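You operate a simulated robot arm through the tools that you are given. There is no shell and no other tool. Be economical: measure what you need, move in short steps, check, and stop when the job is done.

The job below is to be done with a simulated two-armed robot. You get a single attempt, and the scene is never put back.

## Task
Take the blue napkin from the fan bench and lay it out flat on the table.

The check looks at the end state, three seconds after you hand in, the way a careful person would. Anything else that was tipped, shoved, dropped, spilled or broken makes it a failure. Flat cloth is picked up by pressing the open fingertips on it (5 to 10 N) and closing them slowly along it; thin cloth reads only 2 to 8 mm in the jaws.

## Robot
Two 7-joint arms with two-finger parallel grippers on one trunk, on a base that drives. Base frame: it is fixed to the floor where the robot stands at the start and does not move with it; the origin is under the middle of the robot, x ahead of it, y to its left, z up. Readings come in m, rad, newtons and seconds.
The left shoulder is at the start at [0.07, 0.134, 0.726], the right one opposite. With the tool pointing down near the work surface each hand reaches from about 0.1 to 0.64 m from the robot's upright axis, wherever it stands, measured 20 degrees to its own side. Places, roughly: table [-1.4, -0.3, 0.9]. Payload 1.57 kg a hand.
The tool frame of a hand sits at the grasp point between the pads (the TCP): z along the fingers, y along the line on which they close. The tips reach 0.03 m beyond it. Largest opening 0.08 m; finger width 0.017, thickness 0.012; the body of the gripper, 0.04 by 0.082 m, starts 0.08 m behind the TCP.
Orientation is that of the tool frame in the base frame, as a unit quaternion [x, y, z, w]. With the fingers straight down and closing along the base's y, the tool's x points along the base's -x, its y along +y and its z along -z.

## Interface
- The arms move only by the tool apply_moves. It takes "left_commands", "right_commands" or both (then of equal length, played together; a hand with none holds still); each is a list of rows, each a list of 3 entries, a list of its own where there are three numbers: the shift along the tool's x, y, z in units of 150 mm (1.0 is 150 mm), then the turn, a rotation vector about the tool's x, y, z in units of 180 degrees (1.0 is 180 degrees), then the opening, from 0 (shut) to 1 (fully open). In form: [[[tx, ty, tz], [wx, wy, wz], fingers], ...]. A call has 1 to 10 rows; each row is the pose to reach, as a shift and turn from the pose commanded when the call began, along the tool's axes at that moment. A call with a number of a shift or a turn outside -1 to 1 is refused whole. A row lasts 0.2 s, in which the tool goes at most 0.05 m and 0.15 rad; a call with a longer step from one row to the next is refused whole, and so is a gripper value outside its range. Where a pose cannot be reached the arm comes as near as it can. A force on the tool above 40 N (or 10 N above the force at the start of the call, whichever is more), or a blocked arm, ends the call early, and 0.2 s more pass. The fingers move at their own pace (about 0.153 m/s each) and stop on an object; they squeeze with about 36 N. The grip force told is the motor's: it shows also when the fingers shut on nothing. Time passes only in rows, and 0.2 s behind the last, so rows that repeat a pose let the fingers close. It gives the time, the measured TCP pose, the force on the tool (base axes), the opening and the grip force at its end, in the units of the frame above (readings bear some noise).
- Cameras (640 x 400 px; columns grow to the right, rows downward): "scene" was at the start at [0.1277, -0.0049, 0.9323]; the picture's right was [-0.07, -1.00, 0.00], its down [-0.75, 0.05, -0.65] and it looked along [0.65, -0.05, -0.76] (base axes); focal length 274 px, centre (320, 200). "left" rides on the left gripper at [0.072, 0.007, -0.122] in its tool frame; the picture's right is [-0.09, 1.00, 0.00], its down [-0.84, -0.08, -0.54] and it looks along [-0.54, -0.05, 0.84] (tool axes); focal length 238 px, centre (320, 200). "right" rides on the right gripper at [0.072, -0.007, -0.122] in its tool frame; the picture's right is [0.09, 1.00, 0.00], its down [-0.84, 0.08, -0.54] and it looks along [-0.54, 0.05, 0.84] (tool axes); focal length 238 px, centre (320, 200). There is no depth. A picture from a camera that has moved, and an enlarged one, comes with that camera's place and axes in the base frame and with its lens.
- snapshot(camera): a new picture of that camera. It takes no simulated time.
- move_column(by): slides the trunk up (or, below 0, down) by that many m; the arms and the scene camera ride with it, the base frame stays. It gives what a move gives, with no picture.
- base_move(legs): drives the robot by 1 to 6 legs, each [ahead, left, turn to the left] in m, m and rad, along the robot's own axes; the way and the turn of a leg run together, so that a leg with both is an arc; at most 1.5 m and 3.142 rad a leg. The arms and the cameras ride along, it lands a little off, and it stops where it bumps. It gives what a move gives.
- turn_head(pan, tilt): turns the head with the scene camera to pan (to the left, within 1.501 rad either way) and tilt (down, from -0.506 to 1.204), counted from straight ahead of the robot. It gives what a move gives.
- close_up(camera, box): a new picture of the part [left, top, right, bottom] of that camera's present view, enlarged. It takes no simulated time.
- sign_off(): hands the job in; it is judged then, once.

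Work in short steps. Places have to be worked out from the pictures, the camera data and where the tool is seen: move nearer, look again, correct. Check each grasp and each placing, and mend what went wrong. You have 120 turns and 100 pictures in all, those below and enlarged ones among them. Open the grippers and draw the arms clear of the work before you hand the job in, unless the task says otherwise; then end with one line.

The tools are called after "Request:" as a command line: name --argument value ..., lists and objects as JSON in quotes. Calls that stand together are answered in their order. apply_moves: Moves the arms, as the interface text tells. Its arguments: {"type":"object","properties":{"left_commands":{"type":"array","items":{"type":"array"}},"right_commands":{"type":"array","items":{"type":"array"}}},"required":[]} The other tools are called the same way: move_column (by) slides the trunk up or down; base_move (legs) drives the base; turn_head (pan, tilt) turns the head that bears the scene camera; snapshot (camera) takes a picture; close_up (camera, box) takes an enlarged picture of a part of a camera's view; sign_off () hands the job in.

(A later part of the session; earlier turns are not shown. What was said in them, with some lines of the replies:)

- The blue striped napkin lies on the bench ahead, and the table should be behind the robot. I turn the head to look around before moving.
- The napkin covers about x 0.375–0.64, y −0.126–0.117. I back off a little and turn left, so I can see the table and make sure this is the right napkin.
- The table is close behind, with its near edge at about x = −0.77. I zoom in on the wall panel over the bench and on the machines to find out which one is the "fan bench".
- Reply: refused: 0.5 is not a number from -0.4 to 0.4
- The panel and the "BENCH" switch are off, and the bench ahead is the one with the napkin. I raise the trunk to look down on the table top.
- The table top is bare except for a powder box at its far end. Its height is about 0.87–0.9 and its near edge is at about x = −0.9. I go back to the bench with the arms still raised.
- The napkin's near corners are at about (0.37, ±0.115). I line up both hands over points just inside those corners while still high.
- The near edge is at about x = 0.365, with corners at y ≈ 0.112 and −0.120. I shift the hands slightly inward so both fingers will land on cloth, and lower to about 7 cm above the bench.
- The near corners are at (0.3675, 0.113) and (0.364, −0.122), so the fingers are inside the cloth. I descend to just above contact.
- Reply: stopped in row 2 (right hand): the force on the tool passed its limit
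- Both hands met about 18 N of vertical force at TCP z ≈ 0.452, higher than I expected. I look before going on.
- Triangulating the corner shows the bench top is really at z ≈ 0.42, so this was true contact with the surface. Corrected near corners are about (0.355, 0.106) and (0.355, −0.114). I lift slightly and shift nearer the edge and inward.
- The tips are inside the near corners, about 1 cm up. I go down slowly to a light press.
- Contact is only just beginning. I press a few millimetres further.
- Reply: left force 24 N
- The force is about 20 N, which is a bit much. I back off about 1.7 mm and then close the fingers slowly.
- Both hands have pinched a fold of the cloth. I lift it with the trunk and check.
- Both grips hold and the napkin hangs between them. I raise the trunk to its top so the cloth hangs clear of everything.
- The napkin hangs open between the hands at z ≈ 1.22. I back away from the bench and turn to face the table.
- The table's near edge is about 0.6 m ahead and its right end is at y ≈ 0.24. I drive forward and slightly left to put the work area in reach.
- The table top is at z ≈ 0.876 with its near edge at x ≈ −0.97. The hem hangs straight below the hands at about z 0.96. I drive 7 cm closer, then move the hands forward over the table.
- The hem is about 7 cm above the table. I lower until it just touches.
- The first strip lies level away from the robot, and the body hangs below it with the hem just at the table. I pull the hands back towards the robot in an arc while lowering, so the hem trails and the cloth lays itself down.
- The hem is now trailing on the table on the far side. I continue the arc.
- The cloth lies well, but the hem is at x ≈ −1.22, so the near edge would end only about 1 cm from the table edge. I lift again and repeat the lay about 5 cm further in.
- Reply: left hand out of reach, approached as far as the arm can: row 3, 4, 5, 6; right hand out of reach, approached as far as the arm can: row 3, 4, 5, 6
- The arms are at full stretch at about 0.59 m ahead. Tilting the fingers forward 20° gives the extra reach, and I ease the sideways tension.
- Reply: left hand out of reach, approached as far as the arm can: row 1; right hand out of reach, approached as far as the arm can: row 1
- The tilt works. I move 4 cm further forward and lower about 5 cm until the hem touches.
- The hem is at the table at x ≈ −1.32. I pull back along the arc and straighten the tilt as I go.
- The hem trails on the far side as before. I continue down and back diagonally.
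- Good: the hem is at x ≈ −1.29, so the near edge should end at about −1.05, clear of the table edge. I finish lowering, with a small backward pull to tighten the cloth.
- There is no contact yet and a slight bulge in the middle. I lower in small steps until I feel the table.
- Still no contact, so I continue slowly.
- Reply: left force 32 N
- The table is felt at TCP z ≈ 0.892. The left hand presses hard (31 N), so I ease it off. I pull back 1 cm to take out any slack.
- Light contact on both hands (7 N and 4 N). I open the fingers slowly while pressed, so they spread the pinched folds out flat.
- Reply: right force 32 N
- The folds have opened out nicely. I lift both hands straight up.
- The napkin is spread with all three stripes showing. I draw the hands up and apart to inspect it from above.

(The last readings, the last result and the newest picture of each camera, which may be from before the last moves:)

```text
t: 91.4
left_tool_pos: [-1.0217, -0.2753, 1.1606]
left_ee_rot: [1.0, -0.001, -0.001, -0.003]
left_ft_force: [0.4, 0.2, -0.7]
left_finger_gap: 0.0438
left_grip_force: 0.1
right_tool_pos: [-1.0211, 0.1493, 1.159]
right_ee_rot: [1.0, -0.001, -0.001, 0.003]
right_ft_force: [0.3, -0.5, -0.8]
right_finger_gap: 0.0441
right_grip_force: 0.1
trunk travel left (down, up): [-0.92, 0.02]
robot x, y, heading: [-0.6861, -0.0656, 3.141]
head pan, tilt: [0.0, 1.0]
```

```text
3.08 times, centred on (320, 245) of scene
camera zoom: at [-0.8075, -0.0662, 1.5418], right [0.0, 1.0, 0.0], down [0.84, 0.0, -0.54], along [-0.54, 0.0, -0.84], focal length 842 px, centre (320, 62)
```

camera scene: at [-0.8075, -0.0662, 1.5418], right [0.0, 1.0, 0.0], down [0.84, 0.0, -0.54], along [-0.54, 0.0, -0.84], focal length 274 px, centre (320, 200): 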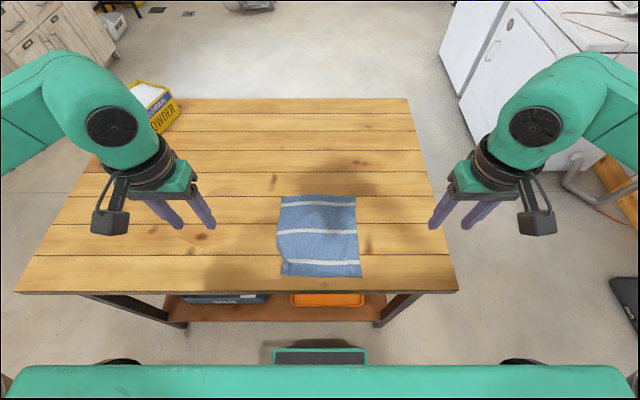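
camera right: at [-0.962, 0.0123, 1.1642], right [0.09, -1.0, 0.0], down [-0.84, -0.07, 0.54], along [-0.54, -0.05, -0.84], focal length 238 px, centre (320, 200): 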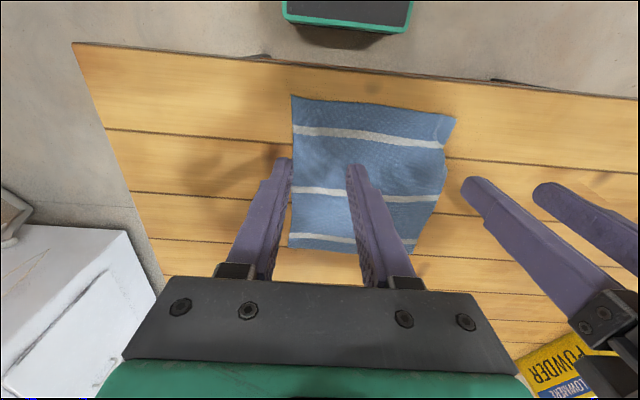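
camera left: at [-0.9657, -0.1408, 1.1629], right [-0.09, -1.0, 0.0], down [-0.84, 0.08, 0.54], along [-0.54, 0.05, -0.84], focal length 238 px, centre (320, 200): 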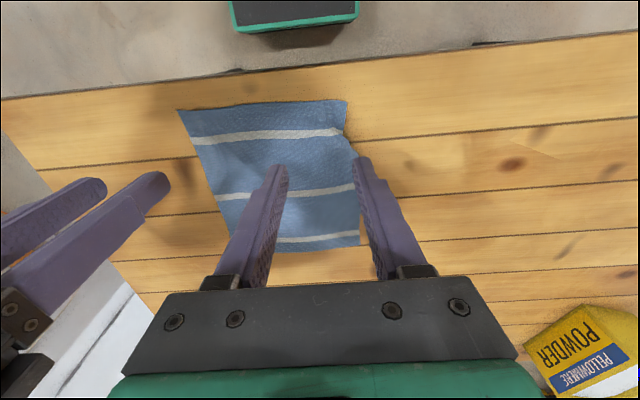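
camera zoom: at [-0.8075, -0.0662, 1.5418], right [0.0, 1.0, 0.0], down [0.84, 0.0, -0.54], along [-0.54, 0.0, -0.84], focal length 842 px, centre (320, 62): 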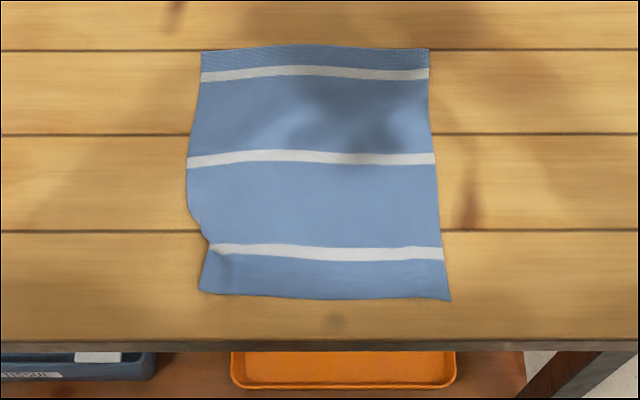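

It is nearly flat, with a small pucker on the left side near the front stripe. I check it with the hand cameras.

Request:
snapshot --camera "left"

Request:
close_up --camera "right" --box '[320, 60, 560, 260]'

Request:
close_up --camera "scene" --box '[270, 225, 330, 285]'

```text
37 pictures are left
camera left: at [-0.9493, -0.2832, 1.2817], right [-0.09, -1.0, 0.0], down [-0.84, 0.08, 0.54], along [-0.54, 0.05, -0.84], focal length 238 px, centre (320, 200)
```

left: 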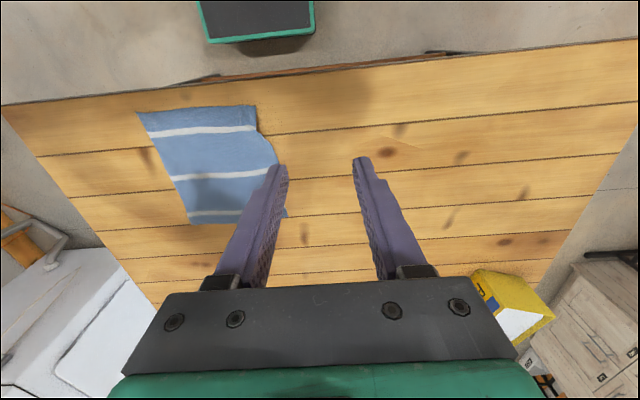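

```text
2.00 times, centred on (440, 160) of right
camera zoom: at [-0.9468, 0.1573, 1.282], right [0.09, -1.0, 0.0], down [-0.84, -0.07, 0.54], along [-0.54, -0.05, -0.84], focal length 477 px, centre (80, 280)
```

zoom: 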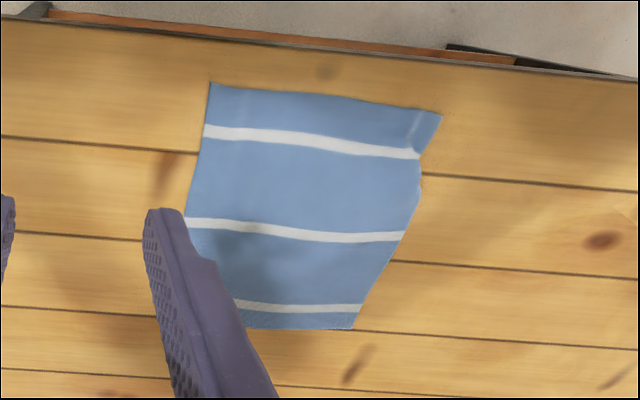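

```text
6.67 times, centred on (300, 255) of scene
camera zoom: at [-0.8075, -0.0662, 1.5418], right [0.0, 1.0, 0.0], down [0.84, 0.0, -0.54], along [-0.54, 0.0, -0.84], focal length 1825 px, centre (453, -167)
```

zoom: 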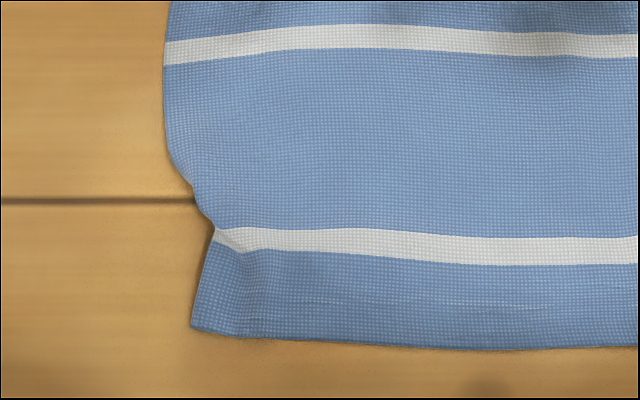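

One small pinch-ridge remains at about (−1.05, −0.147), pulling the left edge in by 1–2 cm. I'll straddle it with the left fingers almost shut, press lightly, and spread it outward.

Request:
apply_moves --left_commands '[[[-0.04, -0.2, 0.1], [0, 0, 0], 0.3], [[-0.08, -0.4, 0.25], [0, 0, 0], 0.15], [[-0.12, -0.6, 0.45], [0, 0, 0], 0.15], [[-0.155, -0.75, 0.68], [0, 0, 0], 0.15], [[-0.155, -0.85, 0.92], [0, 0, 0], 0.15], [[-0.155, -0.85, 0.92], [0, 0, 0], 0.15]]'

Request:
snapshot --camera "left"

```text
t: 92.8
left_tool_pos: [-1.0456, -0.1479, 1.0239]
left_ee_rot: [1.0, 0.0, -0.001, -0.003]
left_ft_force: [0.9, 0.4, 0.2]
left_finger_gap: 0.012
left_grip_force: 0.1
right_tool_pos: [-1.0194, 0.1492, 1.1609]
right_ee_rot: [1.0, -0.001, -0.001, 0.003]
right_ft_force: [0.6, -0.6, -0.6]
right_finger_gap: 0.0439
right_grip_force: 0.1
trunk travel left (down, up): [-0.92, 0.02]
robot x, y, heading: [-0.6847, -0.0717, 3.138]
head pan, tilt: [0.0, 1.0]
```

```text
34 pictures are left
camera left: at [-0.9727, -0.1558, 1.1462], right [-0.09, -1.0, -0.01], down [-0.84, 0.08, 0.54], along [-0.54, 0.06, -0.84], focal length 238 px, centre (320, 200)
```

left: 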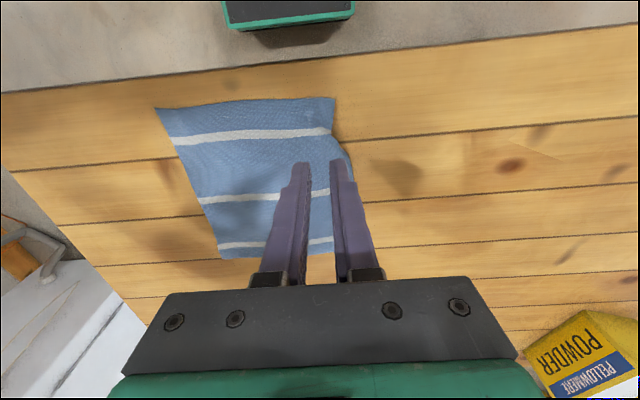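

The corner (−1.022, −0.166) and notch (−1.061, −0.161) are confirmed. I lower to just above the cloth.

Request:
apply_moves --left_commands '[[[0, 0, 0.25], [0, 0, 0], 0.15], [[0, 0, 0.5], [0, 0, 0], 0.15], [[0, 0, 0.7], [0, 0, 0], 0.15], [[0, 0, 0.8], [0, 0, 0], 0.15], [[0, 0, 0.85], [0, 0, 0], 0.15], [[0, 0, 0.865], [0, 0, 0], 0.15]]'

Request:
snapshot --camera "left"

```text
t: 94.2
left_tool_pos: [-1.045, -0.1479, 0.8942]
left_ee_rot: [1.0, -0.001, -0.001, -0.003]
left_ft_force: [-0.9, -0.8, 0.3]
left_finger_gap: 0.0121
left_grip_force: 0.1
right_tool_pos: [-1.0188, 0.1497, 1.1599]
right_ee_rot: [1.0, -0.001, -0.001, 0.003]
right_ft_force: [-0.6, 0.5, -0.8]
right_finger_gap: 0.044
right_grip_force: 0.1
trunk travel left (down, up): [-0.92, 0.02]
robot x, y, heading: [-0.6909, -0.0683, 3.134]
head pan, tilt: [0.0, 1.0]
```

```text
33 pictures are left
camera left: at [-0.9732, -0.1549, 1.0155], right [-0.09, -1.0, 0.0], down [-0.84, 0.08, 0.54], along [-0.54, 0.06, -0.84], focal length 238 px, centre (320, 200)
```

left: 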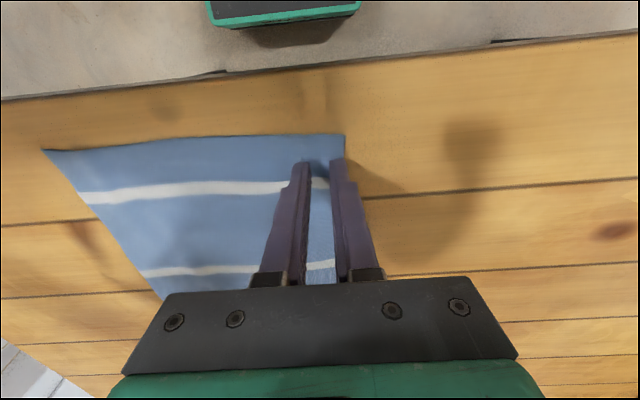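

The ridge sits between the two fingers. I press lightly and open while sliding outward.

Request:
apply_moves --left_commands '[[[0, 0, 0.012], [0, 0, 0], 0.15], [[0, 0, 0.018], [0, 0, 0], 0.15], [[0, 0.012, 0.018], [0, 0, 0], 0.2], [[0, 0.024, 0.018], [0, 0, 0], 0.25], [[0, 0.036, 0.018], [0, 0, 0], 0.3], [[0, 0.048, 0.018], [0, 0, 0], 0.35], [[0, 0.06, 0.018], [0, 0, 0], 0.4], [[0, 0.07, 0.018], [0, 0, 0], 0.44], [[0, 0.07, 0.018], [0, 0, 0], 0.44]]'

Request:
snapshot --camera "left"

```text
t: 96.2
left_tool_pos: [-1.0439, -0.1582, 0.8909]
left_ee_rot: [1.0, -0.001, -0.001, -0.003]
left_ft_force: [-0.1, 1.2, 5.7]
left_finger_gap: 0.0339
left_grip_force: 0.0
right_tool_pos: [-1.0178, 0.1508, 1.1616]
right_ee_rot: [1.0, -0.002, -0.001, 0.003]
right_ft_force: [0.1, -0.8, -1.0]
right_finger_gap: 0.0441
right_grip_force: 0.0
trunk travel left (down, up): [-0.92, 0.02]
robot x, y, heading: [-0.6863, -0.067, 3.14]
head pan, tilt: [0.0, 1.0]
```

```text
32 pictures are left
camera left: at [-0.9728, -0.1652, 1.0134], right [-0.09, -1.0, 0.0], down [-0.84, 0.08, 0.54], along [-0.54, 0.05, -0.84], focal length 238 px, centre (320, 200)
```

left: 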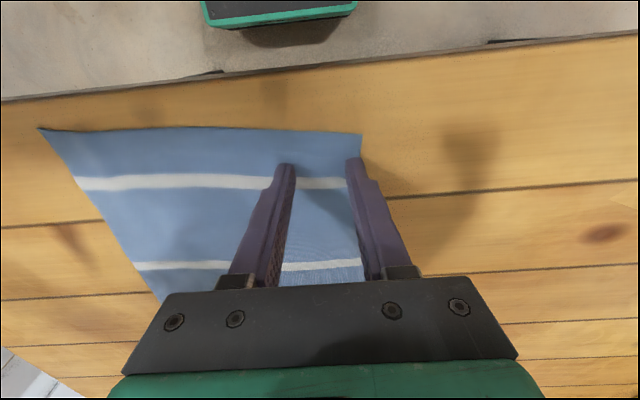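

The ridge has opened and the corner is out where it should be. I lift straight up, draw the hand aside, and inspect.

Request:
apply_moves --left_commands '[[[0, 0, -0.05], [0, 0, 0], 0.44], [[0, 0, -0.2], [0, 0, 0], 0.44], [[0, 0, -0.45], [0, 0, 0], 0.44], [[0, 0.15, -0.7], [0, 0, 0], 0.44], [[0, 0.35, -0.9], [0, 0, 0], 0.6], [[0, 0.6, -1.0], [0, 0, 0], 0.8], [[0, 0.85, -1.0], [0, 0, 0], 1], [[0, 0.85, -1.0], [0, 0, 0], 1]]' --right_commands '[[[0, 0, 0], [0, 0, 0], 0.6], [[0, 0, 0], [0, 0, 0], 0.6], [[0, 0, 0], [0, 0, 0], 0.6], [[0, 0, 0], [0, 0, 0], 0.7], [[0, 0, 0], [0, 0, 0], 0.8], [[0, 0, 0], [0, 0, 0], 0.9], [[0, 0, 0], [0, 0, 0], 1], [[0, 0, 0], [0, 0, 0], 1]]'

Request:
close_up --camera "scene" --box '[240, 180, 400, 310]'

Request:
close_up --camera "right" --box '[320, 60, 560, 260]'

```text
t: 98.0
left_tool_pos: [-1.0434, -0.2888, 1.0397]
left_ee_rot: [1.0, -0.001, -0.001, -0.003]
left_ft_force: [0.0, 0.4, 0.2]
left_finger_gap: 0.0801
left_grip_force: 0.1
right_tool_pos: [-1.0187, 0.15, 1.1597]
right_ee_rot: [1.0, -0.001, -0.001, 0.002]
right_ft_force: [-0.1, 0.5, 0.6]
right_finger_gap: 0.0799
right_grip_force: 0.2
trunk travel left (down, up): [-0.92, 0.02]
robot x, y, heading: [-0.6846, -0.0673, 3.145]
head pan, tilt: [0.0, 1.0]
```

```text
3.08 times, centred on (320, 245) of scene
camera zoom: at [-0.8074, -0.0658, 1.5418], right [0.0, 1.0, 0.0], down [0.84, 0.0, -0.54], along [-0.54, 0.0, -0.84], focal length 842 px, centre (320, 62)
```

zoom: 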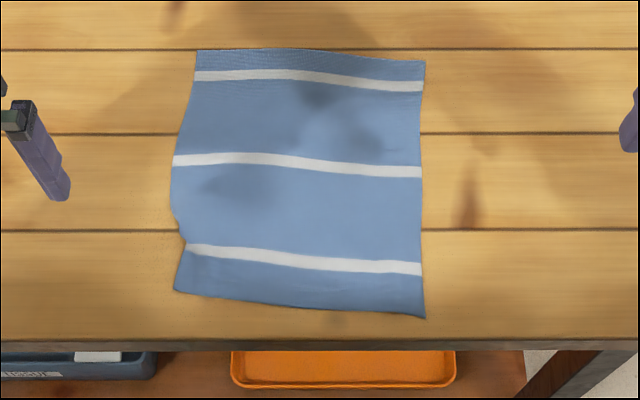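

```text
2.00 times, centred on (440, 160) of right
camera zoom: at [-0.9468, 0.1576, 1.2819], right [0.09, -1.0, 0.01], down [-0.84, -0.07, 0.54], along [-0.54, -0.05, -0.84], focal length 477 px, centre (80, 280)
```

zoom: 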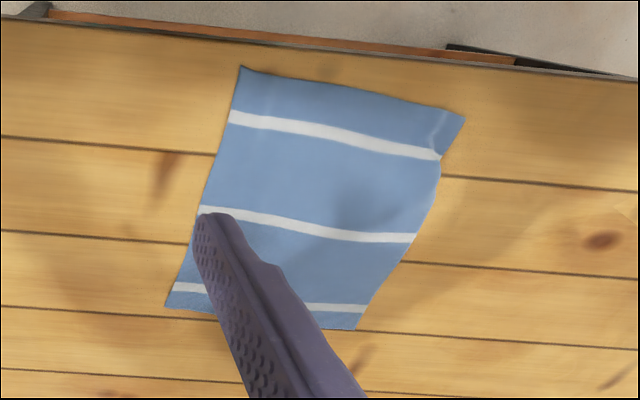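

The cloth turned slightly but the pucker is much smaller. I zoom in on what is left of it.

Request:
close_up --camera "scene" --box '[270, 225, 360, 290]'

Request:
close_up --camera "left" --box '[0, 60, 320, 260]'

```text
6.15 times, centred on (315, 258) of scene
camera zoom: at [-0.8074, -0.0658, 1.5418], right [0.0, 1.0, 0.0], down [0.84, 0.0, -0.54], along [-0.54, 0.0, -0.84], focal length 1685 px, centre (351, -154)
```

zoom: 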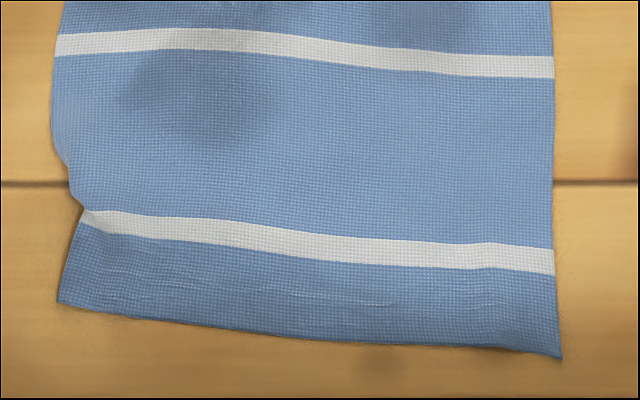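

```text
2.00 times, centred on (160, 160) of left
camera zoom: at [-0.972, -0.2962, 1.1618], right [-0.09, -1.0, 0.0], down [-0.84, 0.08, 0.54], along [-0.54, 0.05, -0.84], focal length 477 px, centre (640, 280)
```

zoom: 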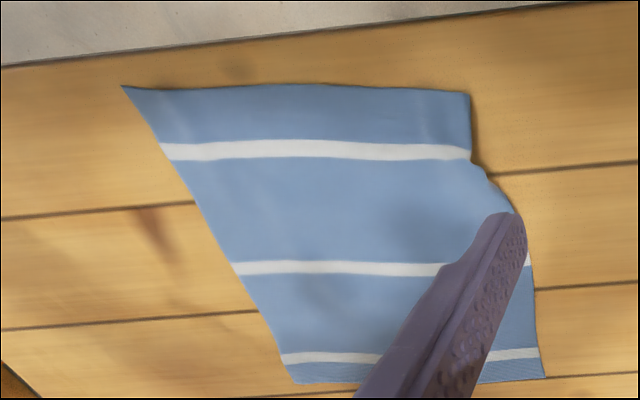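

The napkin is lying flat in a single layer, fully on the table, and only a slight waviness of the left edge remains. I back the robot away so the arms are clear and take a last look.

Request:
base_move --legs '[[-0.3, 0, 0]]'

Request:
turn_head --pan 0 --tilt 0.75

Request:
snapshot --camera "scene"

Request:
close_up --camera "scene" --box '[240, 160, 400, 270]'

```text
t: 100.0
left_tool_pos: [-0.753, -0.2892, 1.0393]
left_ee_rot: [1.0, -0.003, 0.0, -0.003]
left_ft_force: [0.6, -0.3, -0.1]
left_finger_gap: 0.0798
left_grip_force: 0.1
right_tool_pos: [-0.7257, 0.1505, 1.1596]
right_ee_rot: [1.0, -0.005, 0.0, 0.002]
right_ft_force: [-0.2, -0.3, 0.9]
right_finger_gap: 0.0798
right_grip_force: 0.0
trunk travel left (down, up): [-0.92, 0.02]
robot x, y, heading: [-0.3908, -0.0681, 3.131]
head pan, tilt: [0.0, 1.0]
```

```text
t: 100.8
left_tool_pos: [-0.7494, -0.289, 1.0393]
left_ee_rot: [1.0, -0.004, 0.0, -0.003]
left_ft_force: [0.7, 0.4, -0.5]
left_finger_gap: 0.0801
left_grip_force: 0.0
right_tool_pos: [-0.7218, 0.1506, 1.1598]
right_ee_rot: [1.0, -0.004, -0.001, 0.003]
right_ft_force: [0.0, -0.1, 0.2]
right_finger_gap: 0.0801
right_grip_force: 0.0
trunk travel left (down, up): [-0.92, 0.02]
robot x, y, heading: [-0.392, -0.0693, 3.134]
head pan, tilt: [0.0, 0.75]
```

```text
27 pictures are left
camera scene: at [-0.5248, -0.067, 1.5609], right [0.01, 1.0, 0.0], down [0.68, -0.01, -0.73], along [-0.73, 0.01, -0.68], focal length 274 px, centre (320, 200)
```

scene: 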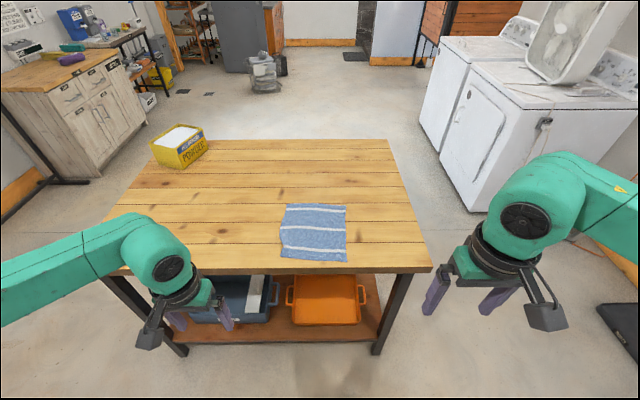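

```text
3.64 times, centred on (320, 215) of scene
camera zoom: at [-0.5248, -0.067, 1.5609], right [0.01, 1.0, 0.0], down [0.68, -0.01, -0.73], along [-0.73, 0.01, -0.68], focal length 996 px, centre (320, 146)
```

zoom: 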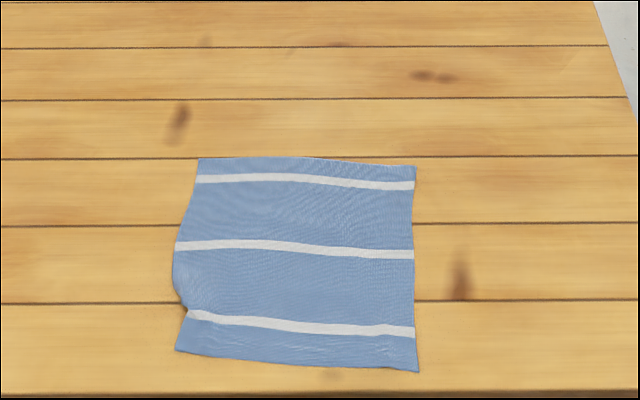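

The napkin lies flat on the table, nothing else was disturbed, and the arms are clear with the grippers open. I hand it in.

Request:
sign_off

```text
The job is handed in.
```

The blue napkin is off the fan bench and lying flat on the table in a single layer, with only a slight waviness left along its left edge; the arms are clear and the grippers open.
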